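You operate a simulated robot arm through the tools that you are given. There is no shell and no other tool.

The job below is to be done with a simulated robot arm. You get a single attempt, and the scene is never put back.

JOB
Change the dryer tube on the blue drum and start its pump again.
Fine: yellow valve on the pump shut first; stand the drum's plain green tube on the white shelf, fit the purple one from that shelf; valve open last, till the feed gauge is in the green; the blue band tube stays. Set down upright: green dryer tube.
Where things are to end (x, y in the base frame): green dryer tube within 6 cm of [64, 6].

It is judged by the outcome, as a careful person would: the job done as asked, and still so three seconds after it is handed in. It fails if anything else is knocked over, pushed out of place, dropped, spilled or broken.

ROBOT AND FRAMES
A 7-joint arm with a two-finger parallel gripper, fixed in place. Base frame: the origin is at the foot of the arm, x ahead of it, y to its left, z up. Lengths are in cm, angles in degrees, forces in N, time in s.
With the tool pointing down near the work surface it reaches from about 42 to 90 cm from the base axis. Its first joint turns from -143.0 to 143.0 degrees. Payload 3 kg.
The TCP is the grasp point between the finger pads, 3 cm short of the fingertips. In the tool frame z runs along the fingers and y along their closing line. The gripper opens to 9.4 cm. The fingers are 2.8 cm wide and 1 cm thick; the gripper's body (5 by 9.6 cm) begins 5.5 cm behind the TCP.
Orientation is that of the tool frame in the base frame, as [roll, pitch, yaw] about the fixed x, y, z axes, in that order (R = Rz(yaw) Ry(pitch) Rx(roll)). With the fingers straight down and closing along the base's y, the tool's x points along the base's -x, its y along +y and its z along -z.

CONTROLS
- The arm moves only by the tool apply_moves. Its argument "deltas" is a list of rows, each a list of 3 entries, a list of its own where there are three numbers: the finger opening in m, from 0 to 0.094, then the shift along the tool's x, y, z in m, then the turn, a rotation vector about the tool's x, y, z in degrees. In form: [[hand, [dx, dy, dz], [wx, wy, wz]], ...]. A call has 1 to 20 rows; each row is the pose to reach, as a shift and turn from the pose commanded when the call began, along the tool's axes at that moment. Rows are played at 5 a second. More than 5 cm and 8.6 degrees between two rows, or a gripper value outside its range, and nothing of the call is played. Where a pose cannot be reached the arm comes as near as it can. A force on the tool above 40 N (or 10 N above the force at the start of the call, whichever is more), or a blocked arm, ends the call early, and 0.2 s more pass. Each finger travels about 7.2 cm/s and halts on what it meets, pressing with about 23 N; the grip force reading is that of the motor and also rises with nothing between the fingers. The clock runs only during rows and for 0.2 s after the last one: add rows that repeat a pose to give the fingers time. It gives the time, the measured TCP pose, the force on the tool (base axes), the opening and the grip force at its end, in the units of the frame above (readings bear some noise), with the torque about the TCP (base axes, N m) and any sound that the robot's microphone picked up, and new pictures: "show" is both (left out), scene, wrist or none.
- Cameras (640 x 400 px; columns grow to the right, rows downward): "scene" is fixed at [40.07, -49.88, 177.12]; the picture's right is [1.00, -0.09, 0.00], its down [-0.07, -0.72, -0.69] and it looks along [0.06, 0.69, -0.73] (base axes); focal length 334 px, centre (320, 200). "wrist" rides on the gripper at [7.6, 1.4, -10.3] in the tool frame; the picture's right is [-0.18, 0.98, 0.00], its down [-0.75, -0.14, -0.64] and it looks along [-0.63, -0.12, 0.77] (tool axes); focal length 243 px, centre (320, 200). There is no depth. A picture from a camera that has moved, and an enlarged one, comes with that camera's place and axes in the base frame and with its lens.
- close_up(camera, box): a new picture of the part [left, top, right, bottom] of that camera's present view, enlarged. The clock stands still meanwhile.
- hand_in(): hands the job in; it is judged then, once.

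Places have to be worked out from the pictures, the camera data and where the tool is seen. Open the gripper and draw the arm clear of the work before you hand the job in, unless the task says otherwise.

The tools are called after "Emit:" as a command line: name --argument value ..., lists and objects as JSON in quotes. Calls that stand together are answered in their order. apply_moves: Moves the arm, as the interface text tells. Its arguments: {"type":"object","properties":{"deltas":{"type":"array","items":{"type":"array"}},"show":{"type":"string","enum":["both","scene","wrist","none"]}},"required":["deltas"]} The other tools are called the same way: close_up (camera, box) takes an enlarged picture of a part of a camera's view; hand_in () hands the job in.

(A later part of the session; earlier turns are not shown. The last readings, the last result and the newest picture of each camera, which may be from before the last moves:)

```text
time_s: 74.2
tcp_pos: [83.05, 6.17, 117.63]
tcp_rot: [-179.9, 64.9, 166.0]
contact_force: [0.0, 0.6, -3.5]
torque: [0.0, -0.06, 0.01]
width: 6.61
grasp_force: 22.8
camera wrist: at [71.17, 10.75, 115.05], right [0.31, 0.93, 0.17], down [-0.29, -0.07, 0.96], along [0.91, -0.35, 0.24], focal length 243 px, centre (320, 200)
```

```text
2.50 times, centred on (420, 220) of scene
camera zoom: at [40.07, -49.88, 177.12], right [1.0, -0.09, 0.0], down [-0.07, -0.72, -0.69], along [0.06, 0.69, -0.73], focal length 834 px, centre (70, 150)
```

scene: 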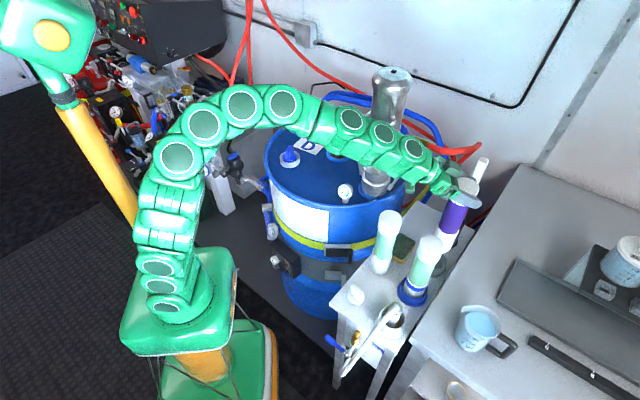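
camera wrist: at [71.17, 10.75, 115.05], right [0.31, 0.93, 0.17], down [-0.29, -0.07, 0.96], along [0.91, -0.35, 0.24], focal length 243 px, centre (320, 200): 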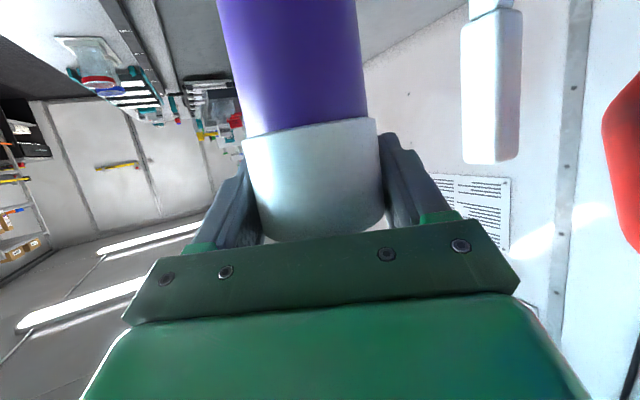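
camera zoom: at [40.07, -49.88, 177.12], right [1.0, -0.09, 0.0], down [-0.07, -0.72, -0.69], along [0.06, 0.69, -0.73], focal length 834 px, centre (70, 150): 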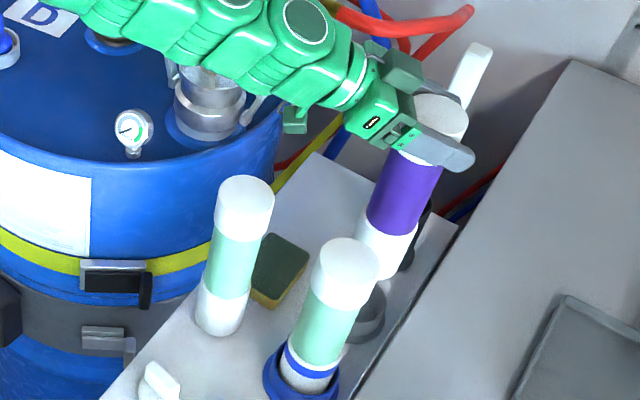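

The purple tube is free of its holder. I take it around the south side of the band tube (clear of lever and other tubes), keeping it upright and turning the heading gradually to 30°.

Emit:
apply_moves --deltas '[[0.03, [-0.0026, -0.0208, 0.0024], [-4.2, 0, -2]], [0.03, [-0.0052, -0.0417, 0.0049], [-8.5, 0, -3.9]], [0.03, [-0.0078, -0.0625, 0.0073], [-12.7, 0, -5.9]], [0.03, [-0.0072, -0.0828, 0.006], [-16.1, 0, -7.5]], [0.03, [-0.0066, -0.1031, 0.0047], [-19.5, 0, -9.1]], [0.03, [-0.0059, -0.1234, 0.0033], [-22.9, 0, -10.7]], [0.03, [-0.0053, -0.1437, 0.002], [-26.3, 0, -12.3]], [0.03, [-0.0014, -0.1583, -0.0123], [-29.7, 0, -13.9]], [0.03, [0.0026, -0.1729, -0.0267], [-33.1, 0, -15.5]], [0.03, [0.0065, -0.1874, -0.041], [-36.4, 0, -17.1]], [0.03, [0.0104, -0.202, -0.0553], [-39.8, 0, -18.7]], [0.03, [0.0104, -0.202, -0.0553], [-39.8, 0, -18.7]]]' --show "both"

```text
time_s: 76.8
tcp_pos: [72.78, -11.85, 119.07]
tcp_rot: [179.9, 64.8, -150.1]
contact_force: [-0.5, 0.6, -4.1]
torque: [0.01, 0.0, -0.01]
width: 6.57
grasp_force: 22.8
camera wrist: at [61.28, -16.9, 116.5], right [-0.42, 0.89, 0.17], down [-0.15, -0.25, 0.96], along [0.89, 0.38, 0.24], focal length 243 px, centre (320, 200)
```

scene: 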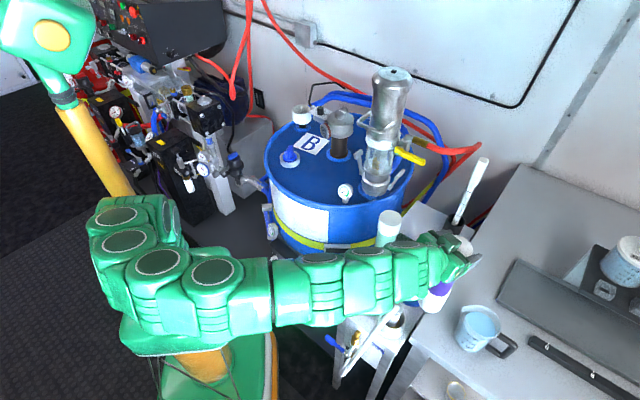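
wrist: 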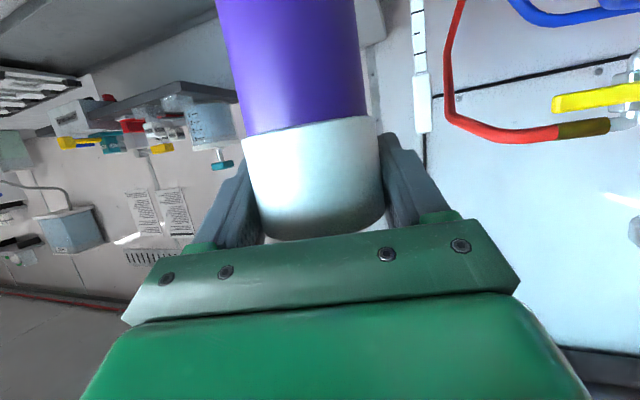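

Good tracking with the tube upright. Continue: west and up, then north to [53.6, 11, 131] with heading 82°.

Emit:
apply_moves --deltas '[[0.03, [-0.0039, 0.0156, -0.0153], [-2.7, 0, -1.3]], [0.03, [-0.0078, 0.0312, -0.0306], [-5.4, 0, -2.6]], [0.03, [-0.0116, 0.0467, -0.0458], [-8.2, 0, -3.8]], [0.03, [-0.0155, 0.0623, -0.0611], [-10.9, 0, -5.1]], [0.03, [-0.0194, 0.0779, -0.0764], [-13.6, 0, -6.4]], [0.03, [-0.0274, 0.0983, -0.0829], [-16.7, 0, -7.8]], [0.03, [-0.0354, 0.1187, -0.0895], [-19.8, 0, -9.3]], [0.03, [-0.0433, 0.1391, -0.096], [-22.8, 0, -10.7]], [0.03, [-0.0513, 0.1595, -0.1026], [-25.9, 0, -12.2]], [0.03, [-0.0593, 0.1799, -0.1091], [-29, 0, -13.6]], [0.03, [-0.0648, 0.203, -0.1069], [-32.6, 0, -15.3]], [0.03, [-0.0703, 0.2261, -0.1046], [-36.2, 0, -17]], [0.03, [-0.0757, 0.2493, -0.1024], [-39.9, 0, -18.7]], [0.03, [-0.0812, 0.2724, -0.1001], [-43.5, 0, -20.4]], [0.03, [-0.0867, 0.2955, -0.0979], [-47.1, 0, -22.1]], [0.03, [-0.0867, 0.2955, -0.0979], [-47.1, 0, -22.1]]]' --show "both"

```text
time_s: 80.2
tcp_pos: [53.54, 11.22, 131.24]
tcp_rot: [180.0, 64.7, -98.1]
contact_force: [0.3, 0.0, -3.8]
torque: [0.05, -0.02, -0.01]
width: 6.58
grasp_force: 22.1
camera wrist: at [50.44, -1.03, 128.53], right [-0.96, 0.21, 0.17], down [0.1, -0.28, 0.95], along [0.25, 0.94, 0.25], focal length 243 px, centre (320, 200)
```

scene: 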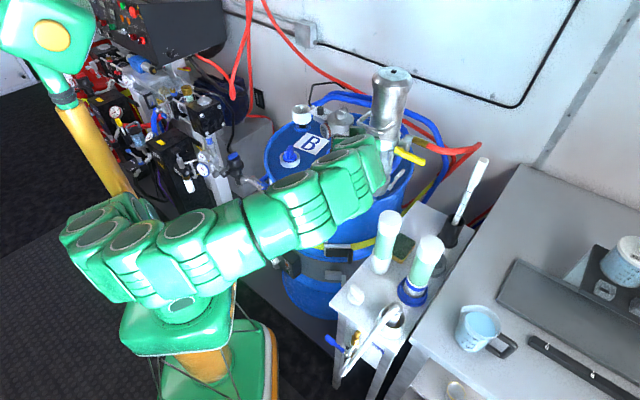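
wrist: 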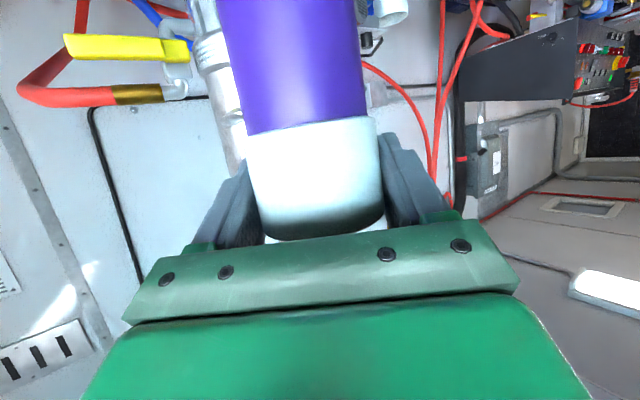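

Tracking remains accurate. Next leg to [48.9, 26, 132], heading 97°.

Emit:
apply_moves --deltas '[[0.03, [-0.0116, 0.0112, 0.0207], [-2.3, 0, -1.1]], [0.03, [-0.0231, 0.0225, 0.0415], [-4.5, 0, -2.1]], [0.03, [-0.0347, 0.0337, 0.0622], [-6.8, 0, -3.2]], [0.03, [-0.0462, 0.0449, 0.0829], [-9.1, 0, -4.3]], [0.03, [-0.0578, 0.0562, 0.1037], [-11.3, 0, -5.3]], [0.03, [-0.0693, 0.0674, 0.1244], [-13.6, 0, -6.4]], [0.03, [-0.0693, 0.0674, 0.1244], [-13.6, 0, -6.4]]]' --show "both"

```text
time_s: 81.8
tcp_pos: [48.87, 26.26, 132.06]
tcp_rot: [179.9, 64.8, -83.1]
contact_force: [-0.7, 0.0, -3.8]
torque: [0.0, -0.01, -0.01]
width: 6.59
grasp_force: 22.5
camera wrist: at [48.97, 13.56, 129.49], right [-0.98, -0.04, 0.17], down [0.17, -0.24, 0.95], along [0.0, 0.97, 0.24], focal length 243 px, centre (320, 200)
```

scene: 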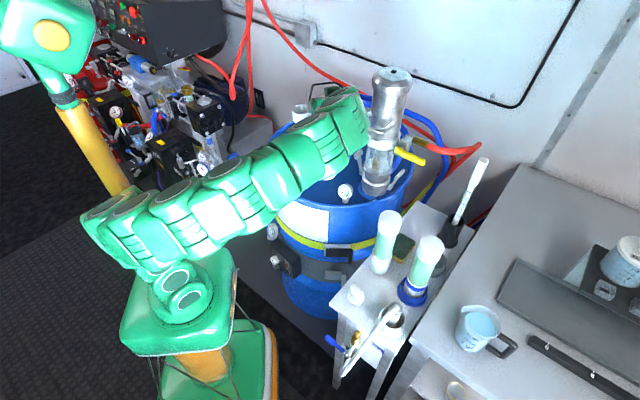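
wrist: 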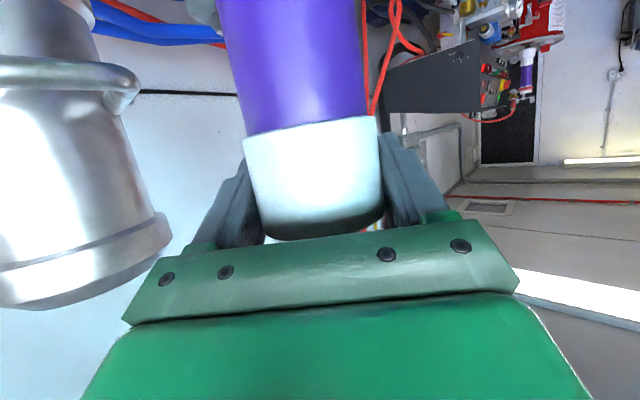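

No binding this time. Next leg to [45.8, 42, 133.5].

Emit:
apply_moves --deltas '[[0.03, [-0.0138, 0.0019, 0.0235], [-0.5, 0, -0.2]], [0.03, [-0.0275, 0.0038, 0.047], [-0.9, 0, -0.4]], [0.03, [-0.0413, 0.0057, 0.0705], [-1.4, 0, -0.7]], [0.03, [-0.055, 0.0075, 0.0939], [-1.8, 0, -0.9]], [0.03, [-0.0688, 0.0094, 0.1174], [-2.3, 0, -1.1]], [0.03, [-0.0825, 0.0113, 0.1409], [-2.7, 0, -1.3]], [0.03, [-0.0825, 0.0113, 0.1409], [-2.7, 0, -1.3]]]' --show "both"

```text
time_s: 83.4
tcp_pos: [45.65, 42.29, 133.5]
tcp_rot: [-180.0, 65.0, -80.2]
contact_force: [0.5, -0.2, -3.8]
torque: [0.04, -0.03, -0.01]
width: 6.54
grasp_force: 23.1
camera wrist: at [46.42, 29.63, 130.9], right [-0.98, -0.09, 0.17], down [0.18, -0.23, 0.95], along [-0.05, 0.97, 0.25], focal length 243 px, centre (320, 200)
```

scene: 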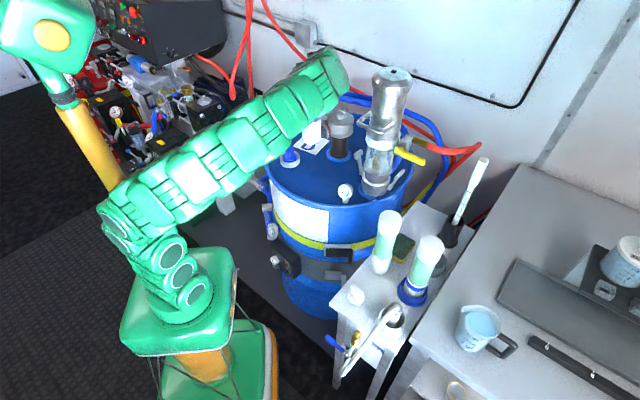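
wrist: 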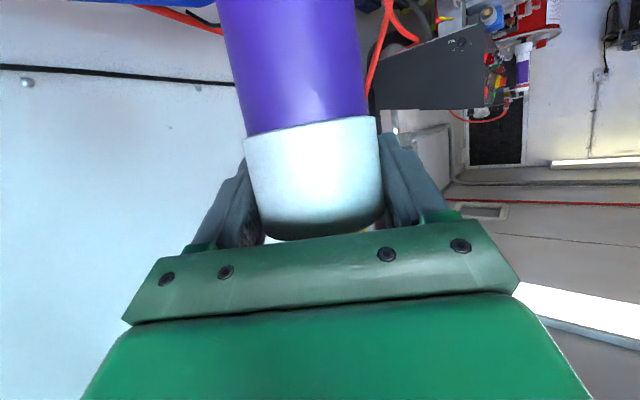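

Next I move over toward the empty cup on the drum: via [43.9, 60, 132] to [43.9, 70, 130], heading 91° as at removal.

Emit:
apply_moves --deltas '[[0.03, [-0.009, -0.0018, 0.0243], [1, 0, 0.5]], [0.03, [-0.018, -0.0036, 0.0485], [2.1, 0, 1]], [0.03, [-0.027, -0.0054, 0.0728], [3.1, 0, 1.5]], [0.03, [-0.036, -0.0071, 0.0971], [4.1, 0, 1.9]], [0.03, [-0.045, -0.0089, 0.1214], [5.1, 0, 2.4]], [0.03, [-0.054, -0.0107, 0.1456], [6.2, 0, 2.9]], [0.03, [-0.063, -0.0125, 0.1699], [7.2, 0, 3.4]], [0.03, [-0.0689, -0.0169, 0.1943], [7.4, 0, 3.5]], [0.03, [-0.0749, -0.0212, 0.2187], [7.7, 0, 3.6]], [0.03, [-0.0808, -0.0256, 0.2431], [7.9, 0, 3.7]], [0.03, [-0.0867, -0.0299, 0.2675], [8.15, 0, 3.8]], [0.03, [-0.0867, -0.0299, 0.2675], [8.15, 0, 3.8]]]' --show "both"

Emit:
close_up --camera "scene" --box '[270, 35, 350, 145]'

```text
time_s: 86.0
tcp_pos: [43.8, 70.19, 130.2]
tcp_rot: [179.9, 64.8, -89.0]
contact_force: [0.3, 0.1, -4.4]
torque: [0.13, -0.03, -0.02]
width: 6.57
grasp_force: 22.6
camera wrist: at [42.58, 57.66, 127.54], right [-0.98, 0.06, 0.17], down [0.15, -0.26, 0.95], along [0.1, 0.96, 0.25], focal length 243 px, centre (320, 200)
```

scene: 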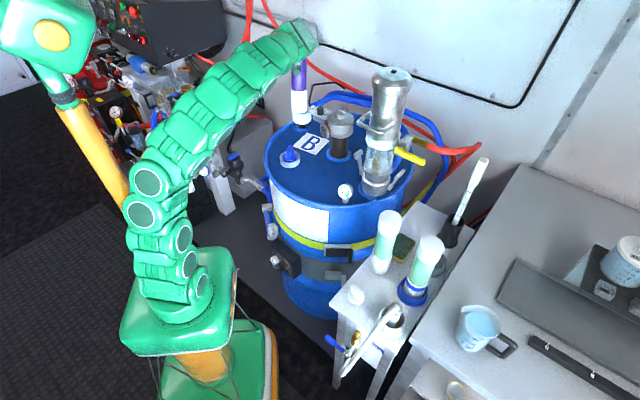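
wrist: 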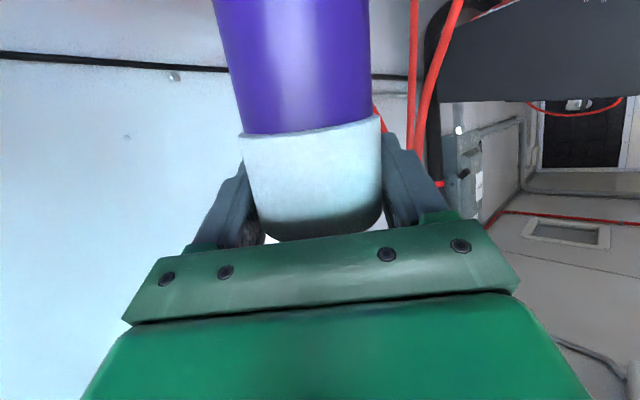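

```text
3.64 times, centred on (310, 90) of scene
camera zoom: at [40.07, -49.88, 177.12], right [1.0, -0.09, 0.0], down [-0.07, -0.72, -0.69], along [0.06, 0.69, -0.73], focal length 1213 px, centre (356, 600)
```

zoom: 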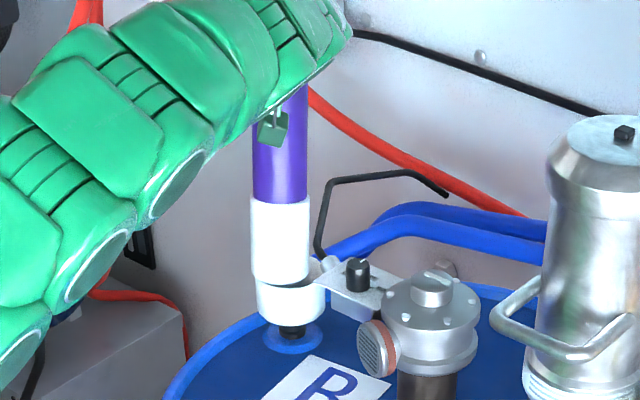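

Emit:
close_up --camera "scene" --box '[285, 80, 325, 135]'

```text
7.27 times, centred on (305, 108) of scene
camera zoom: at [40.07, -49.88, 177.12], right [1.0, -0.09, 0.0], down [-0.07, -0.72, -0.69], along [0.06, 0.69, -0.73], focal length 2426 px, centre (429, 873)
```

zoom: 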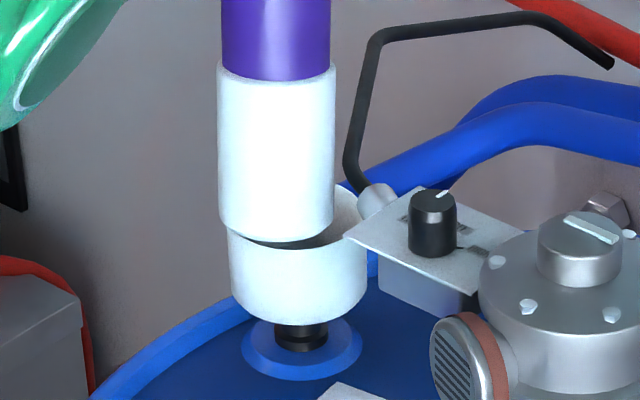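

The zoom shows the purple tube's lower end ≈1.1 cm left of the cup centre and leaning ~3° (bottom toward −x), i.e. it sits slightly tilted in my grip. I raise 1 cm and roll the hand −2.9° about its heading to make the tube vertical.

Emit:
apply_moves --deltas '[[0.03, [-0.0091, 0, -0.0043], [0, 0, 0]], [0.03, [-0.0091, 0, -0.0043], [0.6, 0, -1.3]], [0.03, [-0.0091, 0, -0.0043], [1.23, 0.05, -2.62]], [0.03, [-0.0091, 0, -0.0043], [1.23, 0.05, -2.62]]]' --show "wrist"

Emit:
close_up --camera "scene" --box '[285, 60, 325, 135]'

Emit:
close_up --camera "scene" --box '[285, 80, 325, 135]'

```text
time_s: 87.0
tcp_pos: [43.8, 70.27, 131.14]
tcp_rot: [-173.2, 64.5, -82.9]
contact_force: [0.7, 0.5, -3.8]
torque: [0.11, -0.04, 0.0]
width: 6.52
grasp_force: 22.8
camera wrist: at [42.8, 57.61, 128.47], right [-0.99, 0.06, 0.12], down [0.1, -0.26, 0.96], along [0.09, 0.96, 0.25], focal length 243 px, centre (320, 200)
```

wrist: 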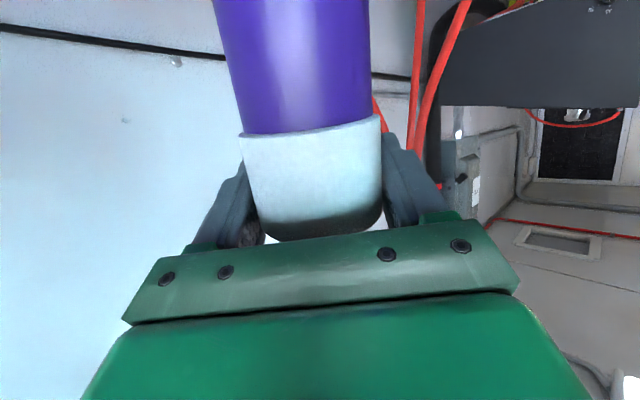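

```text
5.33 times, centred on (305, 98) of scene
camera zoom: at [40.07, -49.88, 177.12], right [1.0, -0.09, 0.0], down [-0.07, -0.72, -0.69], along [0.06, 0.69, -0.73], focal length 1779 px, centre (400, 747)
```

zoom: 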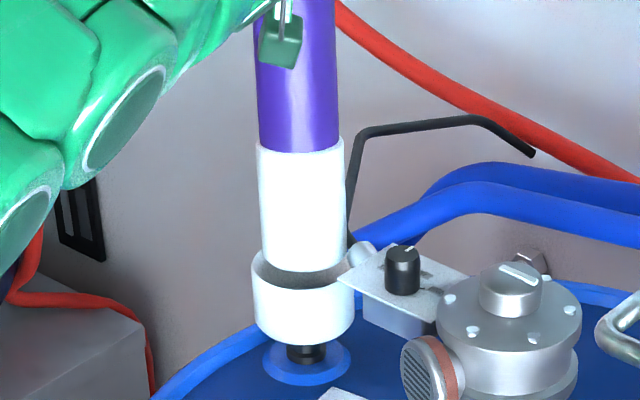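

```text
7.27 times, centred on (305, 108) of scene
camera zoom: at [40.07, -49.88, 177.12], right [1.0, -0.09, 0.0], down [-0.07, -0.72, -0.69], along [0.06, 0.69, -0.73], focal length 2426 px, centre (429, 873)
```

zoom: 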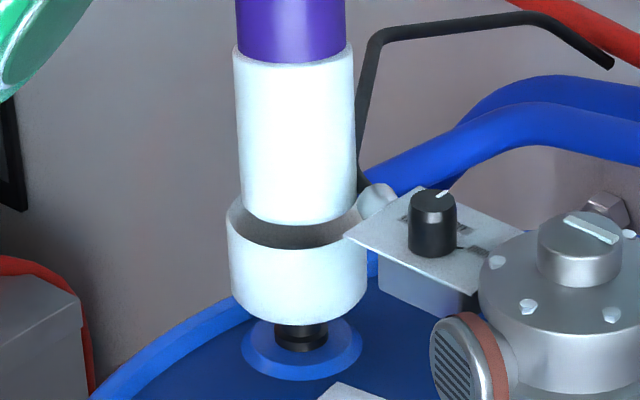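

The wrist view shows the tube now leans ~11° in the grip (lower end toward the robot) – its foot must have brushed the little sensor stub beside the cup on the way in. I back off 10 cm, raise 1.5 cm, then tilt the hand by 11° to bring the tube vertical again.

Emit:
apply_moves --deltas '[[0.03, [0.0073, 0.0002, -0.0242], [0, 0, 0]], [0.03, [0.0146, 0.0004, -0.0484], [0, 0, 0]], [0.03, [0.0219, 0.0007, -0.0726], [0, 0, 0]], [0.03, [0.0292, 0.0009, -0.0968], [0, 0, 0]], [0.03, [0.0292, 0.0009, -0.0968], [0, -3.7, 0]], [0.03, [0.0292, 0.0009, -0.0968], [0, -7.3, 0]], [0.03, [0.0292, 0.0009, -0.0968], [0, -11, 0]], [0.03, [0.0292, 0.0009, -0.0968], [0, -11, 0]]]' --show "both"

Emit:
close_up --camera "scene" --box '[270, 40, 350, 150]'

Emit:
close_up --camera "wrist" --box '[180, 0, 420, 250]'

```text
time_s: 88.8
tcp_pos: [43.92, 60.25, 132.56]
tcp_rot: [-168.3, 75.5, -77.7]
contact_force: [-0.3, 0.9, -4.1]
torque: [-0.07, -0.03, -0.05]
width: 6.55
grasp_force: 22.3
camera wrist: at [42.96, 48.32, 127.53], right [-0.99, 0.03, 0.13], down [0.1, -0.44, 0.89], along [0.08, 0.9, 0.43], focal length 243 px, centre (320, 200)
```

scene: 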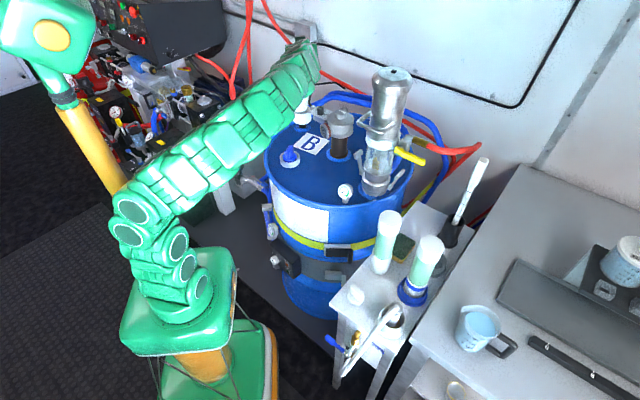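
wrist: 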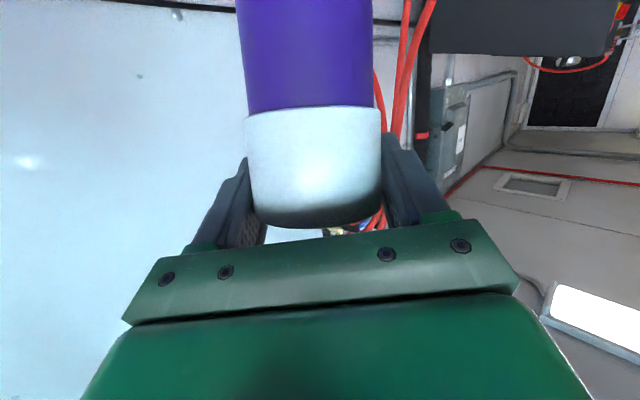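

```text
3.64 times, centred on (310, 95) of scene
camera zoom: at [40.07, -49.88, 177.12], right [1.0, -0.09, 0.0], down [-0.07, -0.72, -0.69], along [0.06, 0.69, -0.73], focal length 1213 px, centre (356, 582)
```

zoom: 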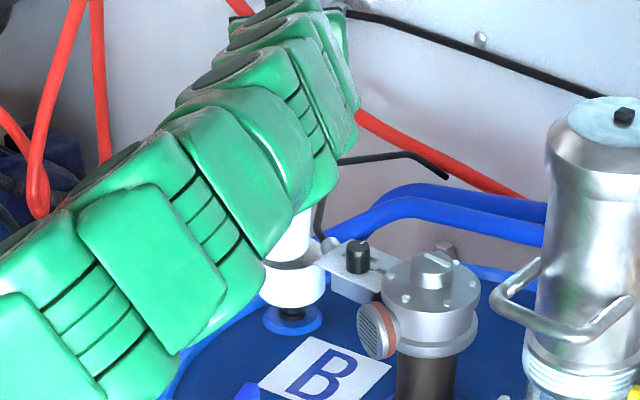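

```text
1.60 times, centred on (300, 125) of wrist
camera zoom: at [42.96, 48.32, 127.53], right [-0.99, 0.03, 0.13], down [0.1, -0.44, 0.89], along [0.08, 0.9, 0.43], focal length 388 px, centre (352, 320)
```

zoom: 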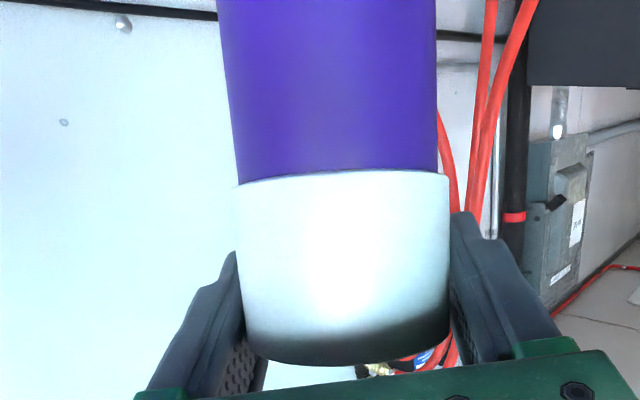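

The tube has also shifted within the grip; from the edge vanishing points I estimate it now leans ~8–11° the other way. I correct back by 8° (and 2° roll) and measure again with a zoomed view.

Emit:
apply_moves --deltas '[[0.03, [0, 0, 0], [0.25, 4, -1]], [0.03, [0, 0, 0], [0.49, 8, -1.94]], [0.03, [0, 0, 0], [0.49, 8, -1.94]], [0.03, [0, 0, 0], [0.49, 8, -1.94]]]' --show "wrist"

Emit:
close_up --camera "wrist" --box '[200, 0, 400, 125]'

Emit:
close_up --camera "scene" --box '[270, 40, 350, 150]'

```text
time_s: 89.8
tcp_pos: [43.87, 60.07, 132.43]
tcp_rot: [-167.3, 67.4, -77.0]
contact_force: [-1.2, 0.9, -4.7]
torque: [0.19, 0.44, -0.01]
width: 6.58
grasp_force: 23.0
camera wrist: at [43.03, 47.7, 129.17], right [-0.99, 0.05, 0.09], down [0.07, -0.31, 0.95], along [0.07, 0.95, 0.3], focal length 243 px, centre (320, 200)
```

wrist: 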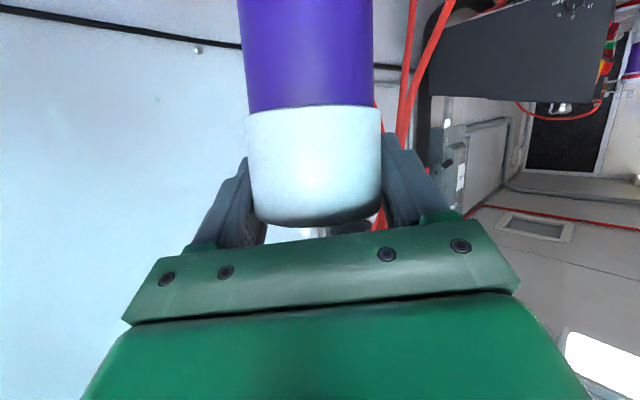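

```text
3.20 times, centred on (300, 62) of wrist
camera zoom: at [43.03, 47.7, 129.17], right [-0.99, 0.05, 0.09], down [0.07, -0.31, 0.95], along [0.07, 0.95, 0.3], focal length 776 px, centre (384, 640)
```

zoom: 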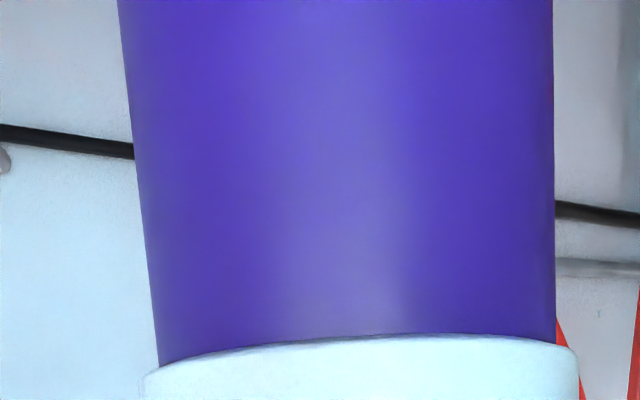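

```text
3.64 times, centred on (310, 95) of scene
camera zoom: at [40.07, -49.88, 177.12], right [1.0, -0.09, 0.0], down [-0.07, -0.72, -0.69], along [0.06, 0.69, -0.73], focal length 1213 px, centre (356, 582)
```

zoom: 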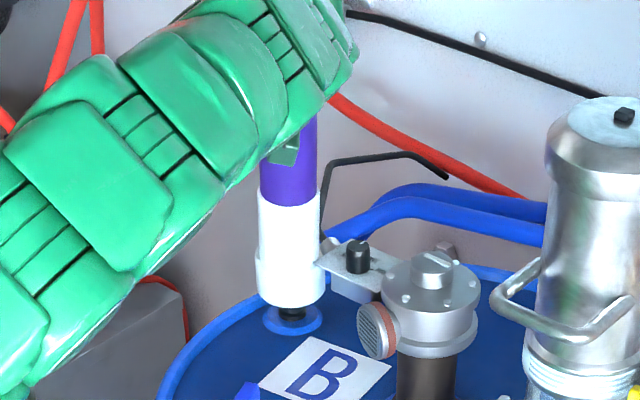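

Emit:
apply_moves --deltas '[[0.03, [0, 0, 0], [0, 0, 0]], [0.03, [0, 0, 0], [0, 0, 0]], [0.03, [0, 0, 0], [0, 0, 0]], [0.03, [0, 0, 0], [0, 0, 0]]]' --show "wrist"

Emit:
close_up --camera "scene" --box '[280, 60, 330, 140]'

Emit:
close_up --camera "wrist" --box '[200, 0, 400, 250]'

```text
time_s: 90.8
tcp_pos: [43.95, 60.09, 132.55]
tcp_rot: [-167.3, 67.3, -77.1]
contact_force: [-0.9, 1.9, -3.7]
torque: [0.1, 0.17, 0.0]
width: 6.57
grasp_force: 22.7
camera wrist: at [43.03, 47.7, 129.18], right [-0.99, 0.05, 0.09], down [0.07, -0.31, 0.95], along [0.07, 0.95, 0.3], focal length 243 px, centre (320, 200)
```

wrist: 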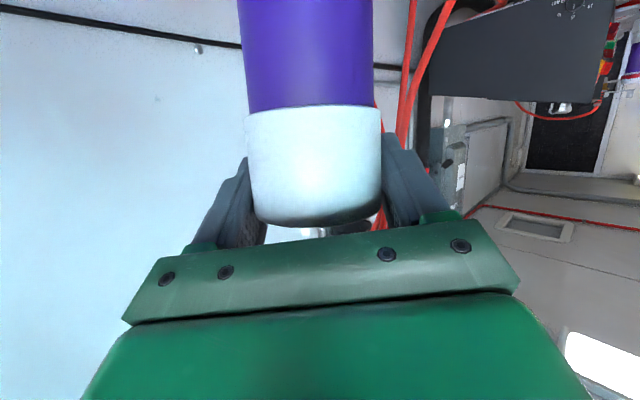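

```text
5.00 times, centred on (305, 100) of scene
camera zoom: at [40.07, -49.88, 177.12], right [1.0, -0.09, 0.0], down [-0.07, -0.72, -0.69], along [0.06, 0.69, -0.73], focal length 1668 px, centre (395, 700)
```

zoom: 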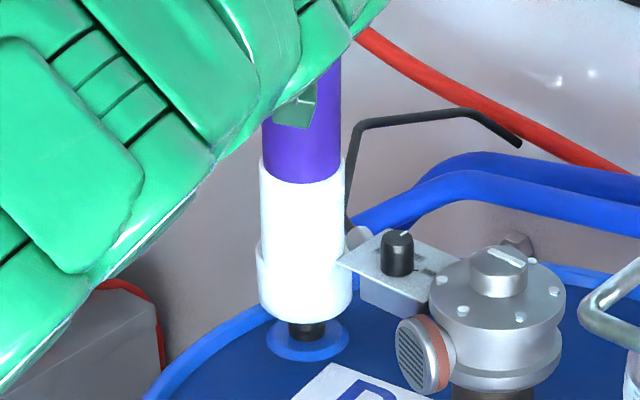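

```text
1.60 times, centred on (300, 125) of wrist
camera zoom: at [43.03, 47.7, 129.18], right [-0.99, 0.05, 0.09], down [0.07, -0.31, 0.95], along [0.07, 0.95, 0.3], focal length 388 px, centre (352, 320)
```

zoom: 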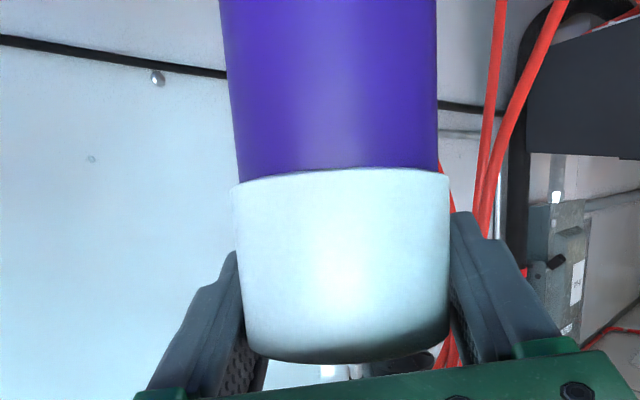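

Emit:
apply_moves --deltas '[[0.03, [0, 0, 0], [0, 0, 0]], [0.03, [0, 0, 0], [0, 0, 0]], [0.03, [0, 0, 0], [0, 0, 0]], [0.03, [0, 0, 0], [0, 0, 0]], [0.03, [0, 0, 0], [0, 0, 0]], [0.03, [0, 0, 0], [0, 0, 0]]]' --show "none"

Emit:
close_up --camera "wrist" --box '[200, 0, 400, 125]'

Emit:
close_up --camera "scene" --box '[290, 75, 320, 125]'

```text
time_s: 92.2
tcp_pos: [43.88, 60.09, 132.53]
tcp_rot: [-167.4, 67.3, -77.0]
contact_force: [-1.0, 0.4, -3.7]
torque: [0.13, 0.13, 0.0]
width: 6.58
grasp_force: 22.7
```

```text
3.20 times, centred on (300, 62) of wrist
camera zoom: at [43.03, 47.7, 129.17], right [-0.99, 0.05, 0.09], down [0.07, -0.31, 0.95], along [0.07, 0.95, 0.3], focal length 776 px, centre (384, 640)
```

zoom: 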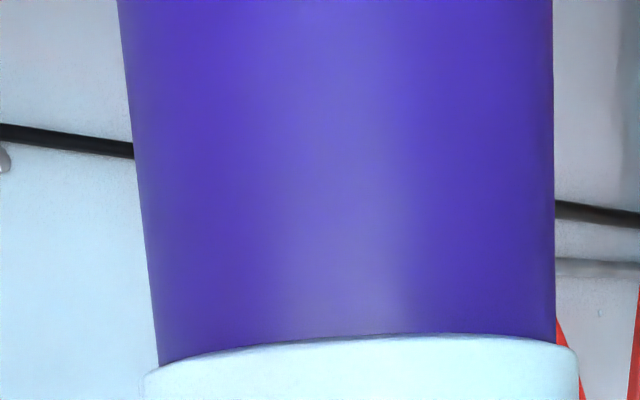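

```text
8.00 times, centred on (305, 100) of scene
camera zoom: at [40.07, -49.88, 177.12], right [1.0, -0.09, 0.0], down [-0.07, -0.72, -0.69], along [0.06, 0.69, -0.73], focal length 2668 px, centre (440, 1000)
```

zoom: 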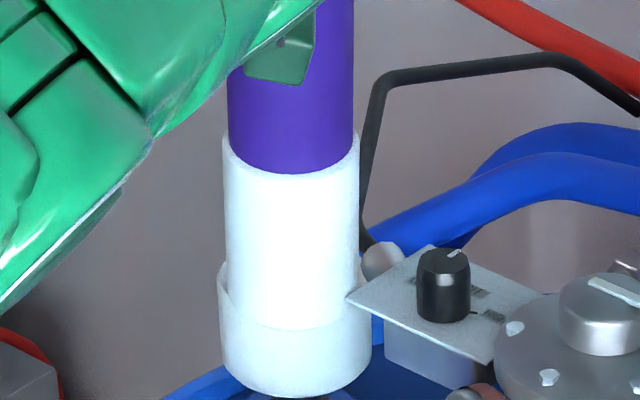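

The scene zoom shows the tube's foot at y≈62.6 (lean ~6° forward) and ~2° toward −x. I correct both by turning the hand accordingly.

Emit:
apply_moves --deltas '[[0.03, [0, 0, 0], [0.4, 3, -0.9]], [0.03, [0, 0, 0], [0.75, 6, -1.84]], [0.03, [0, 0, 0], [0.75, 6, -1.84]], [0.03, [0, 0, 0], [0.75, 6, -1.84]]]' --show "wrist"

Emit:
close_up --camera "wrist" --box '[200, 0, 400, 125]'

Emit:
close_up --camera "scene" --box '[290, 75, 320, 125]'

```text
time_s: 93.2
tcp_pos: [43.88, 60.09, 132.49]
tcp_rot: [-165.8, 61.0, -76.2]
contact_force: [-2.6, 0.5, -3.7]
torque: [0.13, 0.53, 0.02]
width: 6.65
grasp_force: 23.3
camera wrist: at [43.0, 47.41, 130.43], right [-1.0, 0.07, 0.04], down [0.03, -0.21, 0.98], along [0.07, 0.98, 0.21], focal length 243 px, centre (320, 200)
```

wrist: 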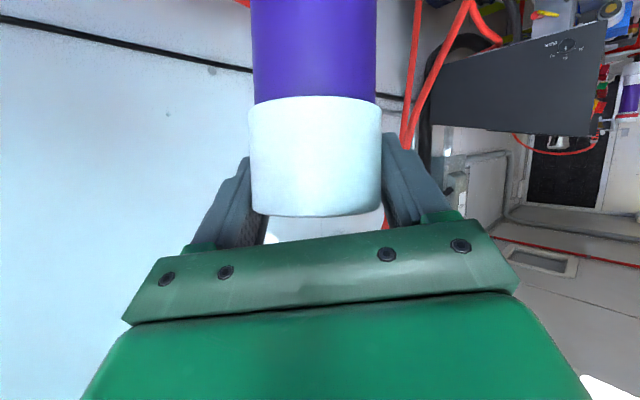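

```text
3.20 times, centred on (300, 62) of wrist
camera zoom: at [43.0, 47.41, 130.43], right [-1.0, 0.07, 0.04], down [0.03, -0.21, 0.98], along [0.07, 0.98, 0.21], focal length 776 px, centre (384, 640)
```

zoom: 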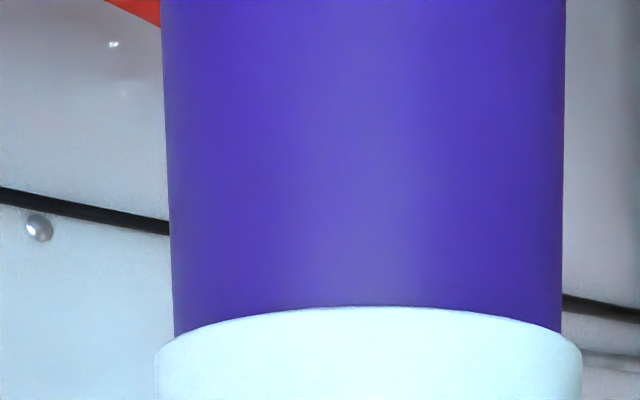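

```text
8.00 times, centred on (305, 100) of scene
camera zoom: at [40.07, -49.88, 177.12], right [1.0, -0.09, 0.0], down [-0.07, -0.72, -0.69], along [0.06, 0.69, -0.73], focal length 2668 px, centre (440, 1000)
```

zoom: 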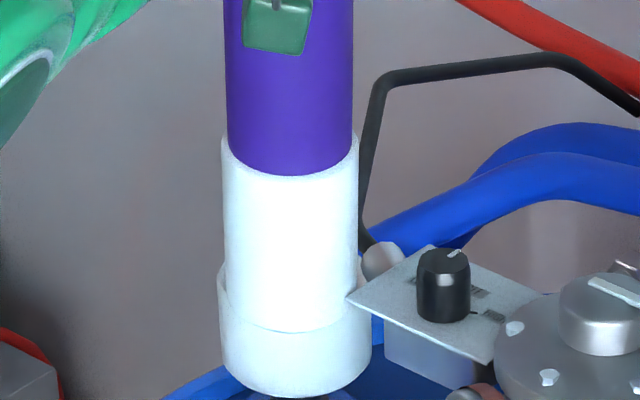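

Now it's clear: the tube didn't follow the hand because its foot touches the corner of the sensor plate (≈[46, 61.5, 109]) beside the path. I raise 2.5 cm to clear that plate, then restore the hand to level roll and 65° tilt.

Emit:
apply_moves --deltas '[[0.03, [-0.0073, -0.001, -0.0039], [0, 0, 0]], [0.03, [-0.0146, -0.002, -0.0079], [0, 0, 0]], [0.03, [-0.0219, -0.003, -0.0118], [0, 0, 0]], [0.03, [-0.0219, -0.003, -0.0118], [-1.6, -2.1, 3.04]], [0.03, [-0.0219, -0.003, -0.0118], [-3.25, -4.2, 6.08]], [0.03, [-0.0219, -0.003, -0.0118], [-3.25, -4.2, 6.08]], [0.03, [-0.0219, -0.003, -0.0118], [-3.25, -4.2, 6.08]]]' --show "wrist"

Emit:
close_up --camera "wrist" --box '[200, 0, 400, 250]'

Emit:
close_up --camera "scene" --box '[285, 60, 325, 130]'

```text
time_s: 94.8
tcp_pos: [43.93, 60.2, 135.0]
tcp_rot: [180.0, 65.9, -88.6]
contact_force: [0.3, 0.2, -3.0]
torque: [-0.02, -0.06, 0.0]
width: 6.63
grasp_force: 22.4
camera wrist: at [42.83, 47.61, 132.19], right [-0.98, 0.05, 0.17], down [0.15, -0.28, 0.95], along [0.09, 0.96, 0.26], focal length 243 px, centre (320, 200)
```

wrist: 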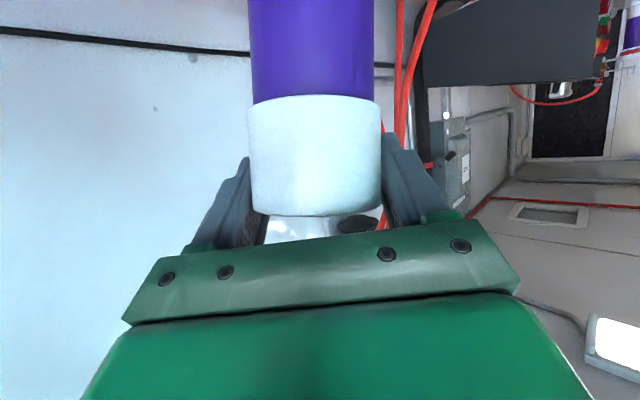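

```text
1.60 times, centred on (300, 125) of wrist
camera zoom: at [42.83, 47.61, 132.19], right [-0.98, 0.05, 0.17], down [0.15, -0.28, 0.95], along [0.09, 0.96, 0.26], focal length 388 px, centre (352, 320)
```

zoom: 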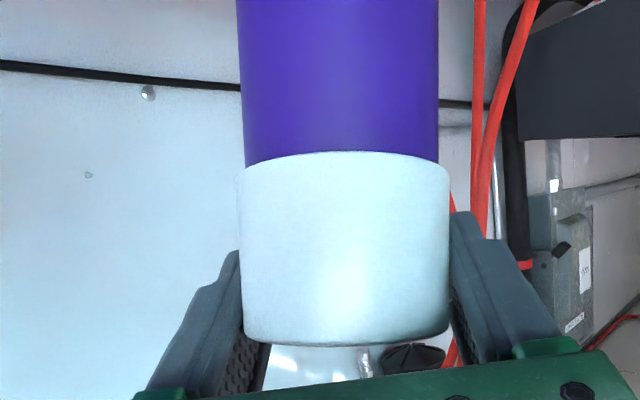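

```text
5.71 times, centred on (305, 95) of scene
camera zoom: at [40.07, -49.88, 177.12], right [1.0, -0.09, 0.0], down [-0.07, -0.72, -0.69], along [0.06, 0.69, -0.73], focal length 1906 px, centre (406, 800)
```

zoom: 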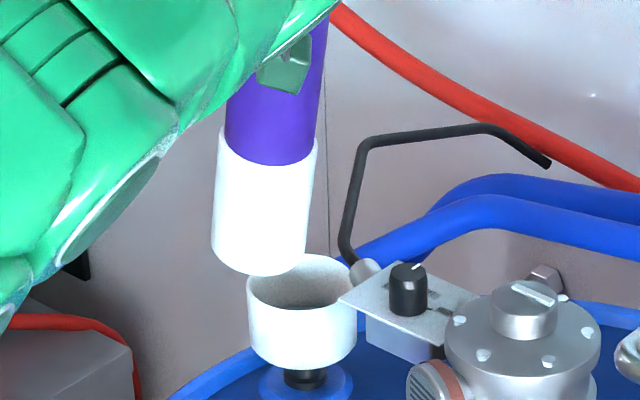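

Free of the plate now; the tube follows the hand but leans ~7° toward −x and ~4° forward in the grip. With its foot free I apply the corrective roll −6.8° and tilt −3.7° and verify.

Emit:
apply_moves --deltas '[[0.03, [0, 0, 0], [1.4, 1.9, -3.1]], [0.03, [0, 0, 0], [2.77, 3.87, -6.2]], [0.03, [0, 0, 0], [2.77, 3.87, -6.2]], [0.03, [0, 0, 0], [2.77, 3.87, -6.2]]]' --show "wrist"

Emit:
close_up --camera "wrist" --box '[200, 0, 400, 250]'

Emit:
close_up --camera "scene" --box '[285, 60, 325, 130]'

```text
time_s: 95.8
tcp_pos: [43.88, 60.08, 134.96]
tcp_rot: [-165.7, 61.3, -75.7]
contact_force: [0.9, 0.2, -3.9]
torque: [-0.05, -0.02, -0.03]
width: 6.59
grasp_force: 23.2
camera wrist: at [43.08, 47.48, 132.91], right [-1.0, 0.06, 0.05], down [0.03, -0.21, 0.98], along [0.06, 0.98, 0.21], focal length 243 px, centre (320, 200)
```

wrist: 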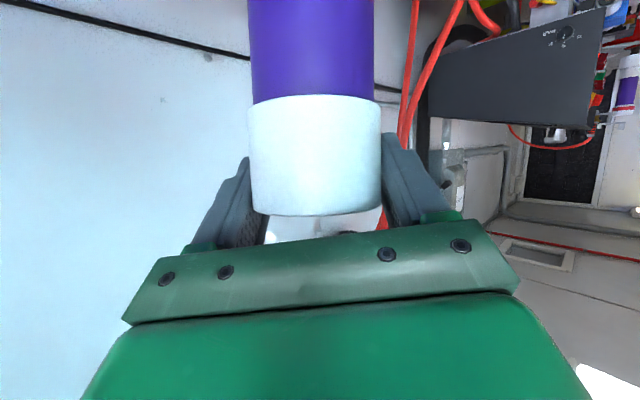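

```text
1.60 times, centred on (300, 125) of wrist
camera zoom: at [43.08, 47.48, 132.91], right [-1.0, 0.06, 0.05], down [0.03, -0.21, 0.98], along [0.06, 0.98, 0.21], focal length 388 px, centre (352, 320)
```

zoom: 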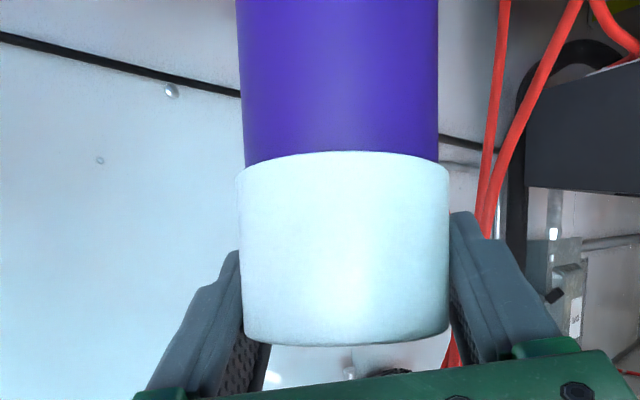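

```text
5.71 times, centred on (305, 95) of scene
camera zoom: at [40.07, -49.88, 177.12], right [1.0, -0.09, 0.0], down [-0.07, -0.72, -0.69], along [0.06, 0.69, -0.73], focal length 1906 px, centre (406, 800)
```

zoom: 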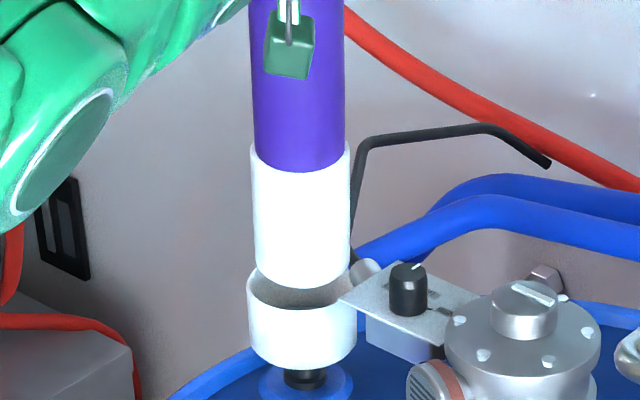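

The tube is vertical again (within ~1°) with its foot at about z=112, above the plate. I move forward 5 cm first to check reach and clearance at this height.

Emit:
apply_moves --deltas '[[0.03, [-0.0077, -0.0013, 0.0148], [0, 0, 0]], [0.03, [-0.0153, -0.0026, 0.0295], [0, 0, 0]], [0.03, [-0.023, -0.004, 0.0443], [0, 0, 0]], [0.03, [-0.023, -0.004, 0.0443], [0, 0, 0]]]' --show "none"

Emit:
close_up --camera "scene" --box '[285, 60, 325, 130]'

```text
time_s: 96.8
tcp_pos: [44.04, 65.26, 135.11]
tcp_rot: [-165.8, 61.3, -75.8]
contact_force: [0.2, 0.7, -3.0]
torque: [-0.05, -0.02, 0.01]
width: 6.62
grasp_force: 23.0
```

```text
5.71 times, centred on (305, 95) of scene
camera zoom: at [40.07, -49.88, 177.12], right [1.0, -0.09, 0.0], down [-0.07, -0.72, -0.69], along [0.06, 0.69, -0.73], focal length 1906 px, centre (406, 800)
```

zoom: 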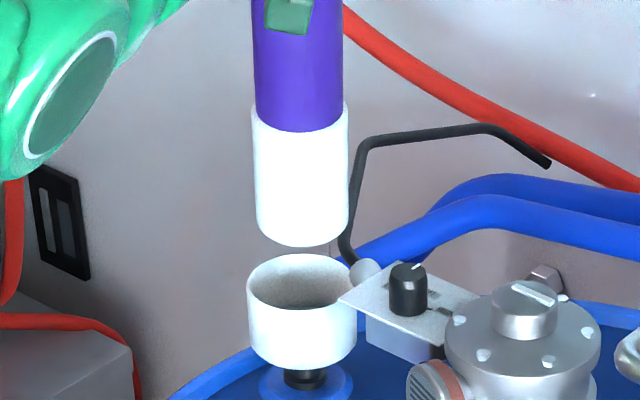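

Reach is fine here; the empty cup is now clearly visible below, x aligned within ~1 mm. I move forward another 5 cm at the same height.

Emit:
apply_moves --deltas '[[0.03, [-0.0078, -0.0005, 0.0147], [0, 0, 0]], [0.03, [-0.0155, -0.001, 0.0295], [0, 0, 0]], [0.03, [-0.0233, -0.0015, 0.0442], [0, 0, 0]], [0.03, [-0.0233, -0.0015, 0.0442], [0, 0, 0]]]' --show "scene"

Emit:
close_up --camera "scene" --box '[285, 60, 325, 130]'

```text
time_s: 97.8
tcp_pos: [44.19, 70.21, 135.0]
tcp_rot: [-165.8, 61.3, -75.8]
contact_force: [-0.3, 0.4, -3.5]
torque: [-0.01, 0.03, -0.01]
width: 6.61
grasp_force: 23.2
```

scene: 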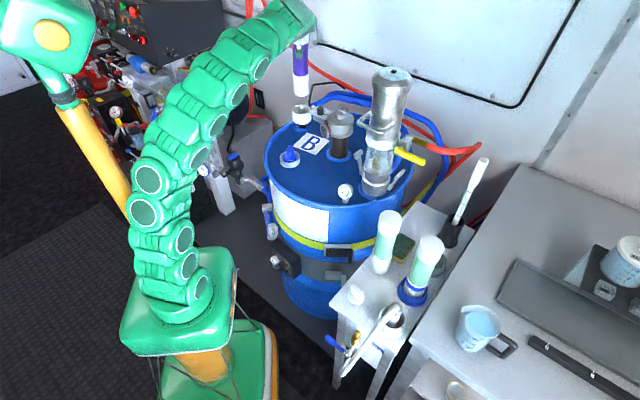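

```text
5.71 times, centred on (305, 95) of scene
camera zoom: at [40.07, -49.88, 177.12], right [1.0, -0.09, 0.0], down [-0.07, -0.72, -0.69], along [0.06, 0.69, -0.73], focal length 1906 px, centre (406, 800)
```

zoom: 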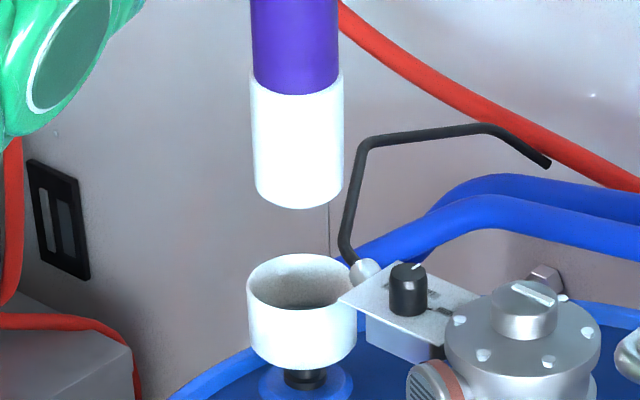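

Good height and x alignment. Now I lower 5 cm straight down and look again.

Emit:
apply_moves --deltas '[[0.03, [0.0088, 0.0012, 0.0047], [0, 0, 0]], [0.03, [0.0175, 0.0024, 0.0093], [0, 0, 0]], [0.03, [0.0263, 0.0036, 0.014], [0, 0, 0]], [0.03, [0.0351, 0.0047, 0.0186], [0, 0, 0]], [0.03, [0.0439, 0.0059, 0.0233], [0, 0, 0]], [0.03, [0.0439, 0.0059, 0.0233], [0, 0, 0]]]' --show "none"

Emit:
close_up --camera "scene" --box '[285, 75, 325, 135]'

```text
time_s: 99.2
tcp_pos: [44.09, 70.08, 129.95]
tcp_rot: [-165.8, 61.3, -75.8]
contact_force: [0.2, -0.5, -3.5]
torque: [-0.02, -0.01, -0.05]
width: 6.61
grasp_force: 22.8
```

```text
6.67 times, centred on (305, 105) of scene
camera zoom: at [40.07, -49.88, 177.12], right [1.0, -0.09, 0.0], down [-0.07, -0.72, -0.69], along [0.06, 0.69, -0.73], focal length 2224 px, centre (420, 833)
```

zoom: 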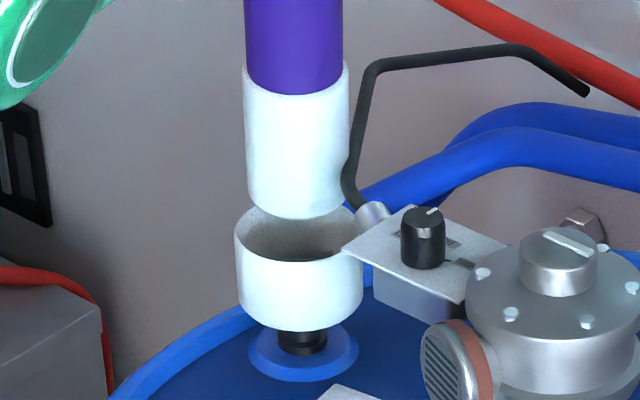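

Bottom of the tube now appears right above the cup opening. I lower in small steps and watch the force.

Emit:
apply_moves --deltas '[[0.03, [0.0044, 0.0006, 0.0023], [0, 0, 0]], [0.03, [0.0088, 0.0012, 0.0047], [0, 0, 0]], [0.03, [0.0132, 0.0018, 0.007], [0, 0, 0]], [0.03, [0.0175, 0.0024, 0.0093], [0, 0, 0]], [0.03, [0.0175, 0.0024, 0.0093], [0, 0, 0]]]' --show "none"

Emit:
close_up --camera "scene" --box '[285, 75, 325, 135]'

Emit:
close_up --camera "scene" --box '[292, 95, 314, 125]'

```text
time_s: 100.4
tcp_pos: [44.13, 70.16, 127.97]
tcp_rot: [-165.7, 61.3, -75.7]
contact_force: [-0.2, 1.3, -3.6]
torque: [-0.03, 0.0, 0.01]
width: 6.62
grasp_force: 22.8
```

```text
6.67 times, centred on (305, 105) of scene
camera zoom: at [40.07, -49.88, 177.12], right [1.0, -0.09, 0.0], down [-0.07, -0.72, -0.69], along [0.06, 0.69, -0.73], focal length 2224 px, centre (420, 833)
```

zoom: 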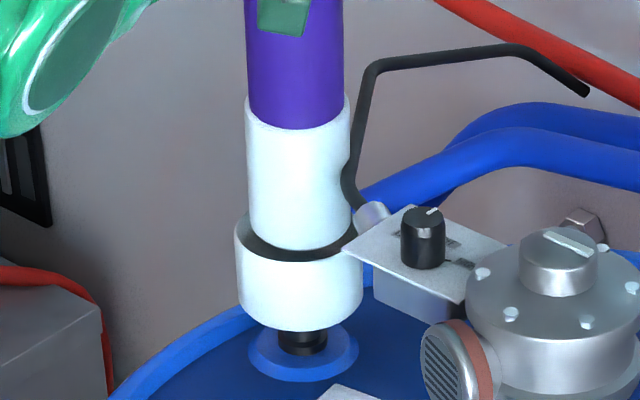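

```text
13.33 times, centred on (303, 110) of scene
camera zoom: at [40.07, -49.88, 177.12], right [1.0, -0.09, 0.0], down [-0.07, -0.72, -0.69], along [0.06, 0.69, -0.73], focal length 4447 px, centre (547, 1400)
```

zoom: 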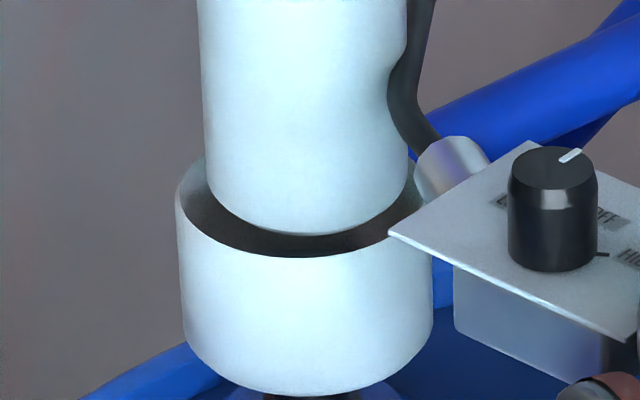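

Tube foot is centred in x over the cup opening with ~0.5 cm clearance all round. Lowering a further 0.8 cm carefully.

Emit:
apply_moves --deltas '[[0.03, [0.0035, 0.0005, 0.0019], [0, 0, 0]], [0.03, [0.007, 0.0009, 0.0037], [0, 0, 0]], [0.03, [0.007, 0.0009, 0.0037], [0, 0, 0]]]' --show "none"

Emit:
close_up --camera "scene" --box '[292, 95, 314, 125]'

```text
time_s: 101.2
tcp_pos: [44.11, 70.13, 127.07]
tcp_rot: [-165.9, 61.3, -75.8]
contact_force: [0.2, -1.2, -3.0]
torque: [0.0, -0.01, 0.0]
width: 6.6
grasp_force: 23.1
```

```text
13.33 times, centred on (303, 110) of scene
camera zoom: at [40.07, -49.88, 177.12], right [1.0, -0.09, 0.0], down [-0.07, -0.72, -0.69], along [0.06, 0.69, -0.73], focal length 4447 px, centre (547, 1400)
```

zoom: 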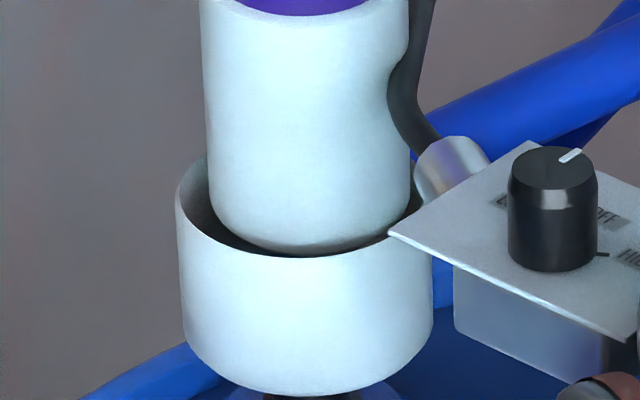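

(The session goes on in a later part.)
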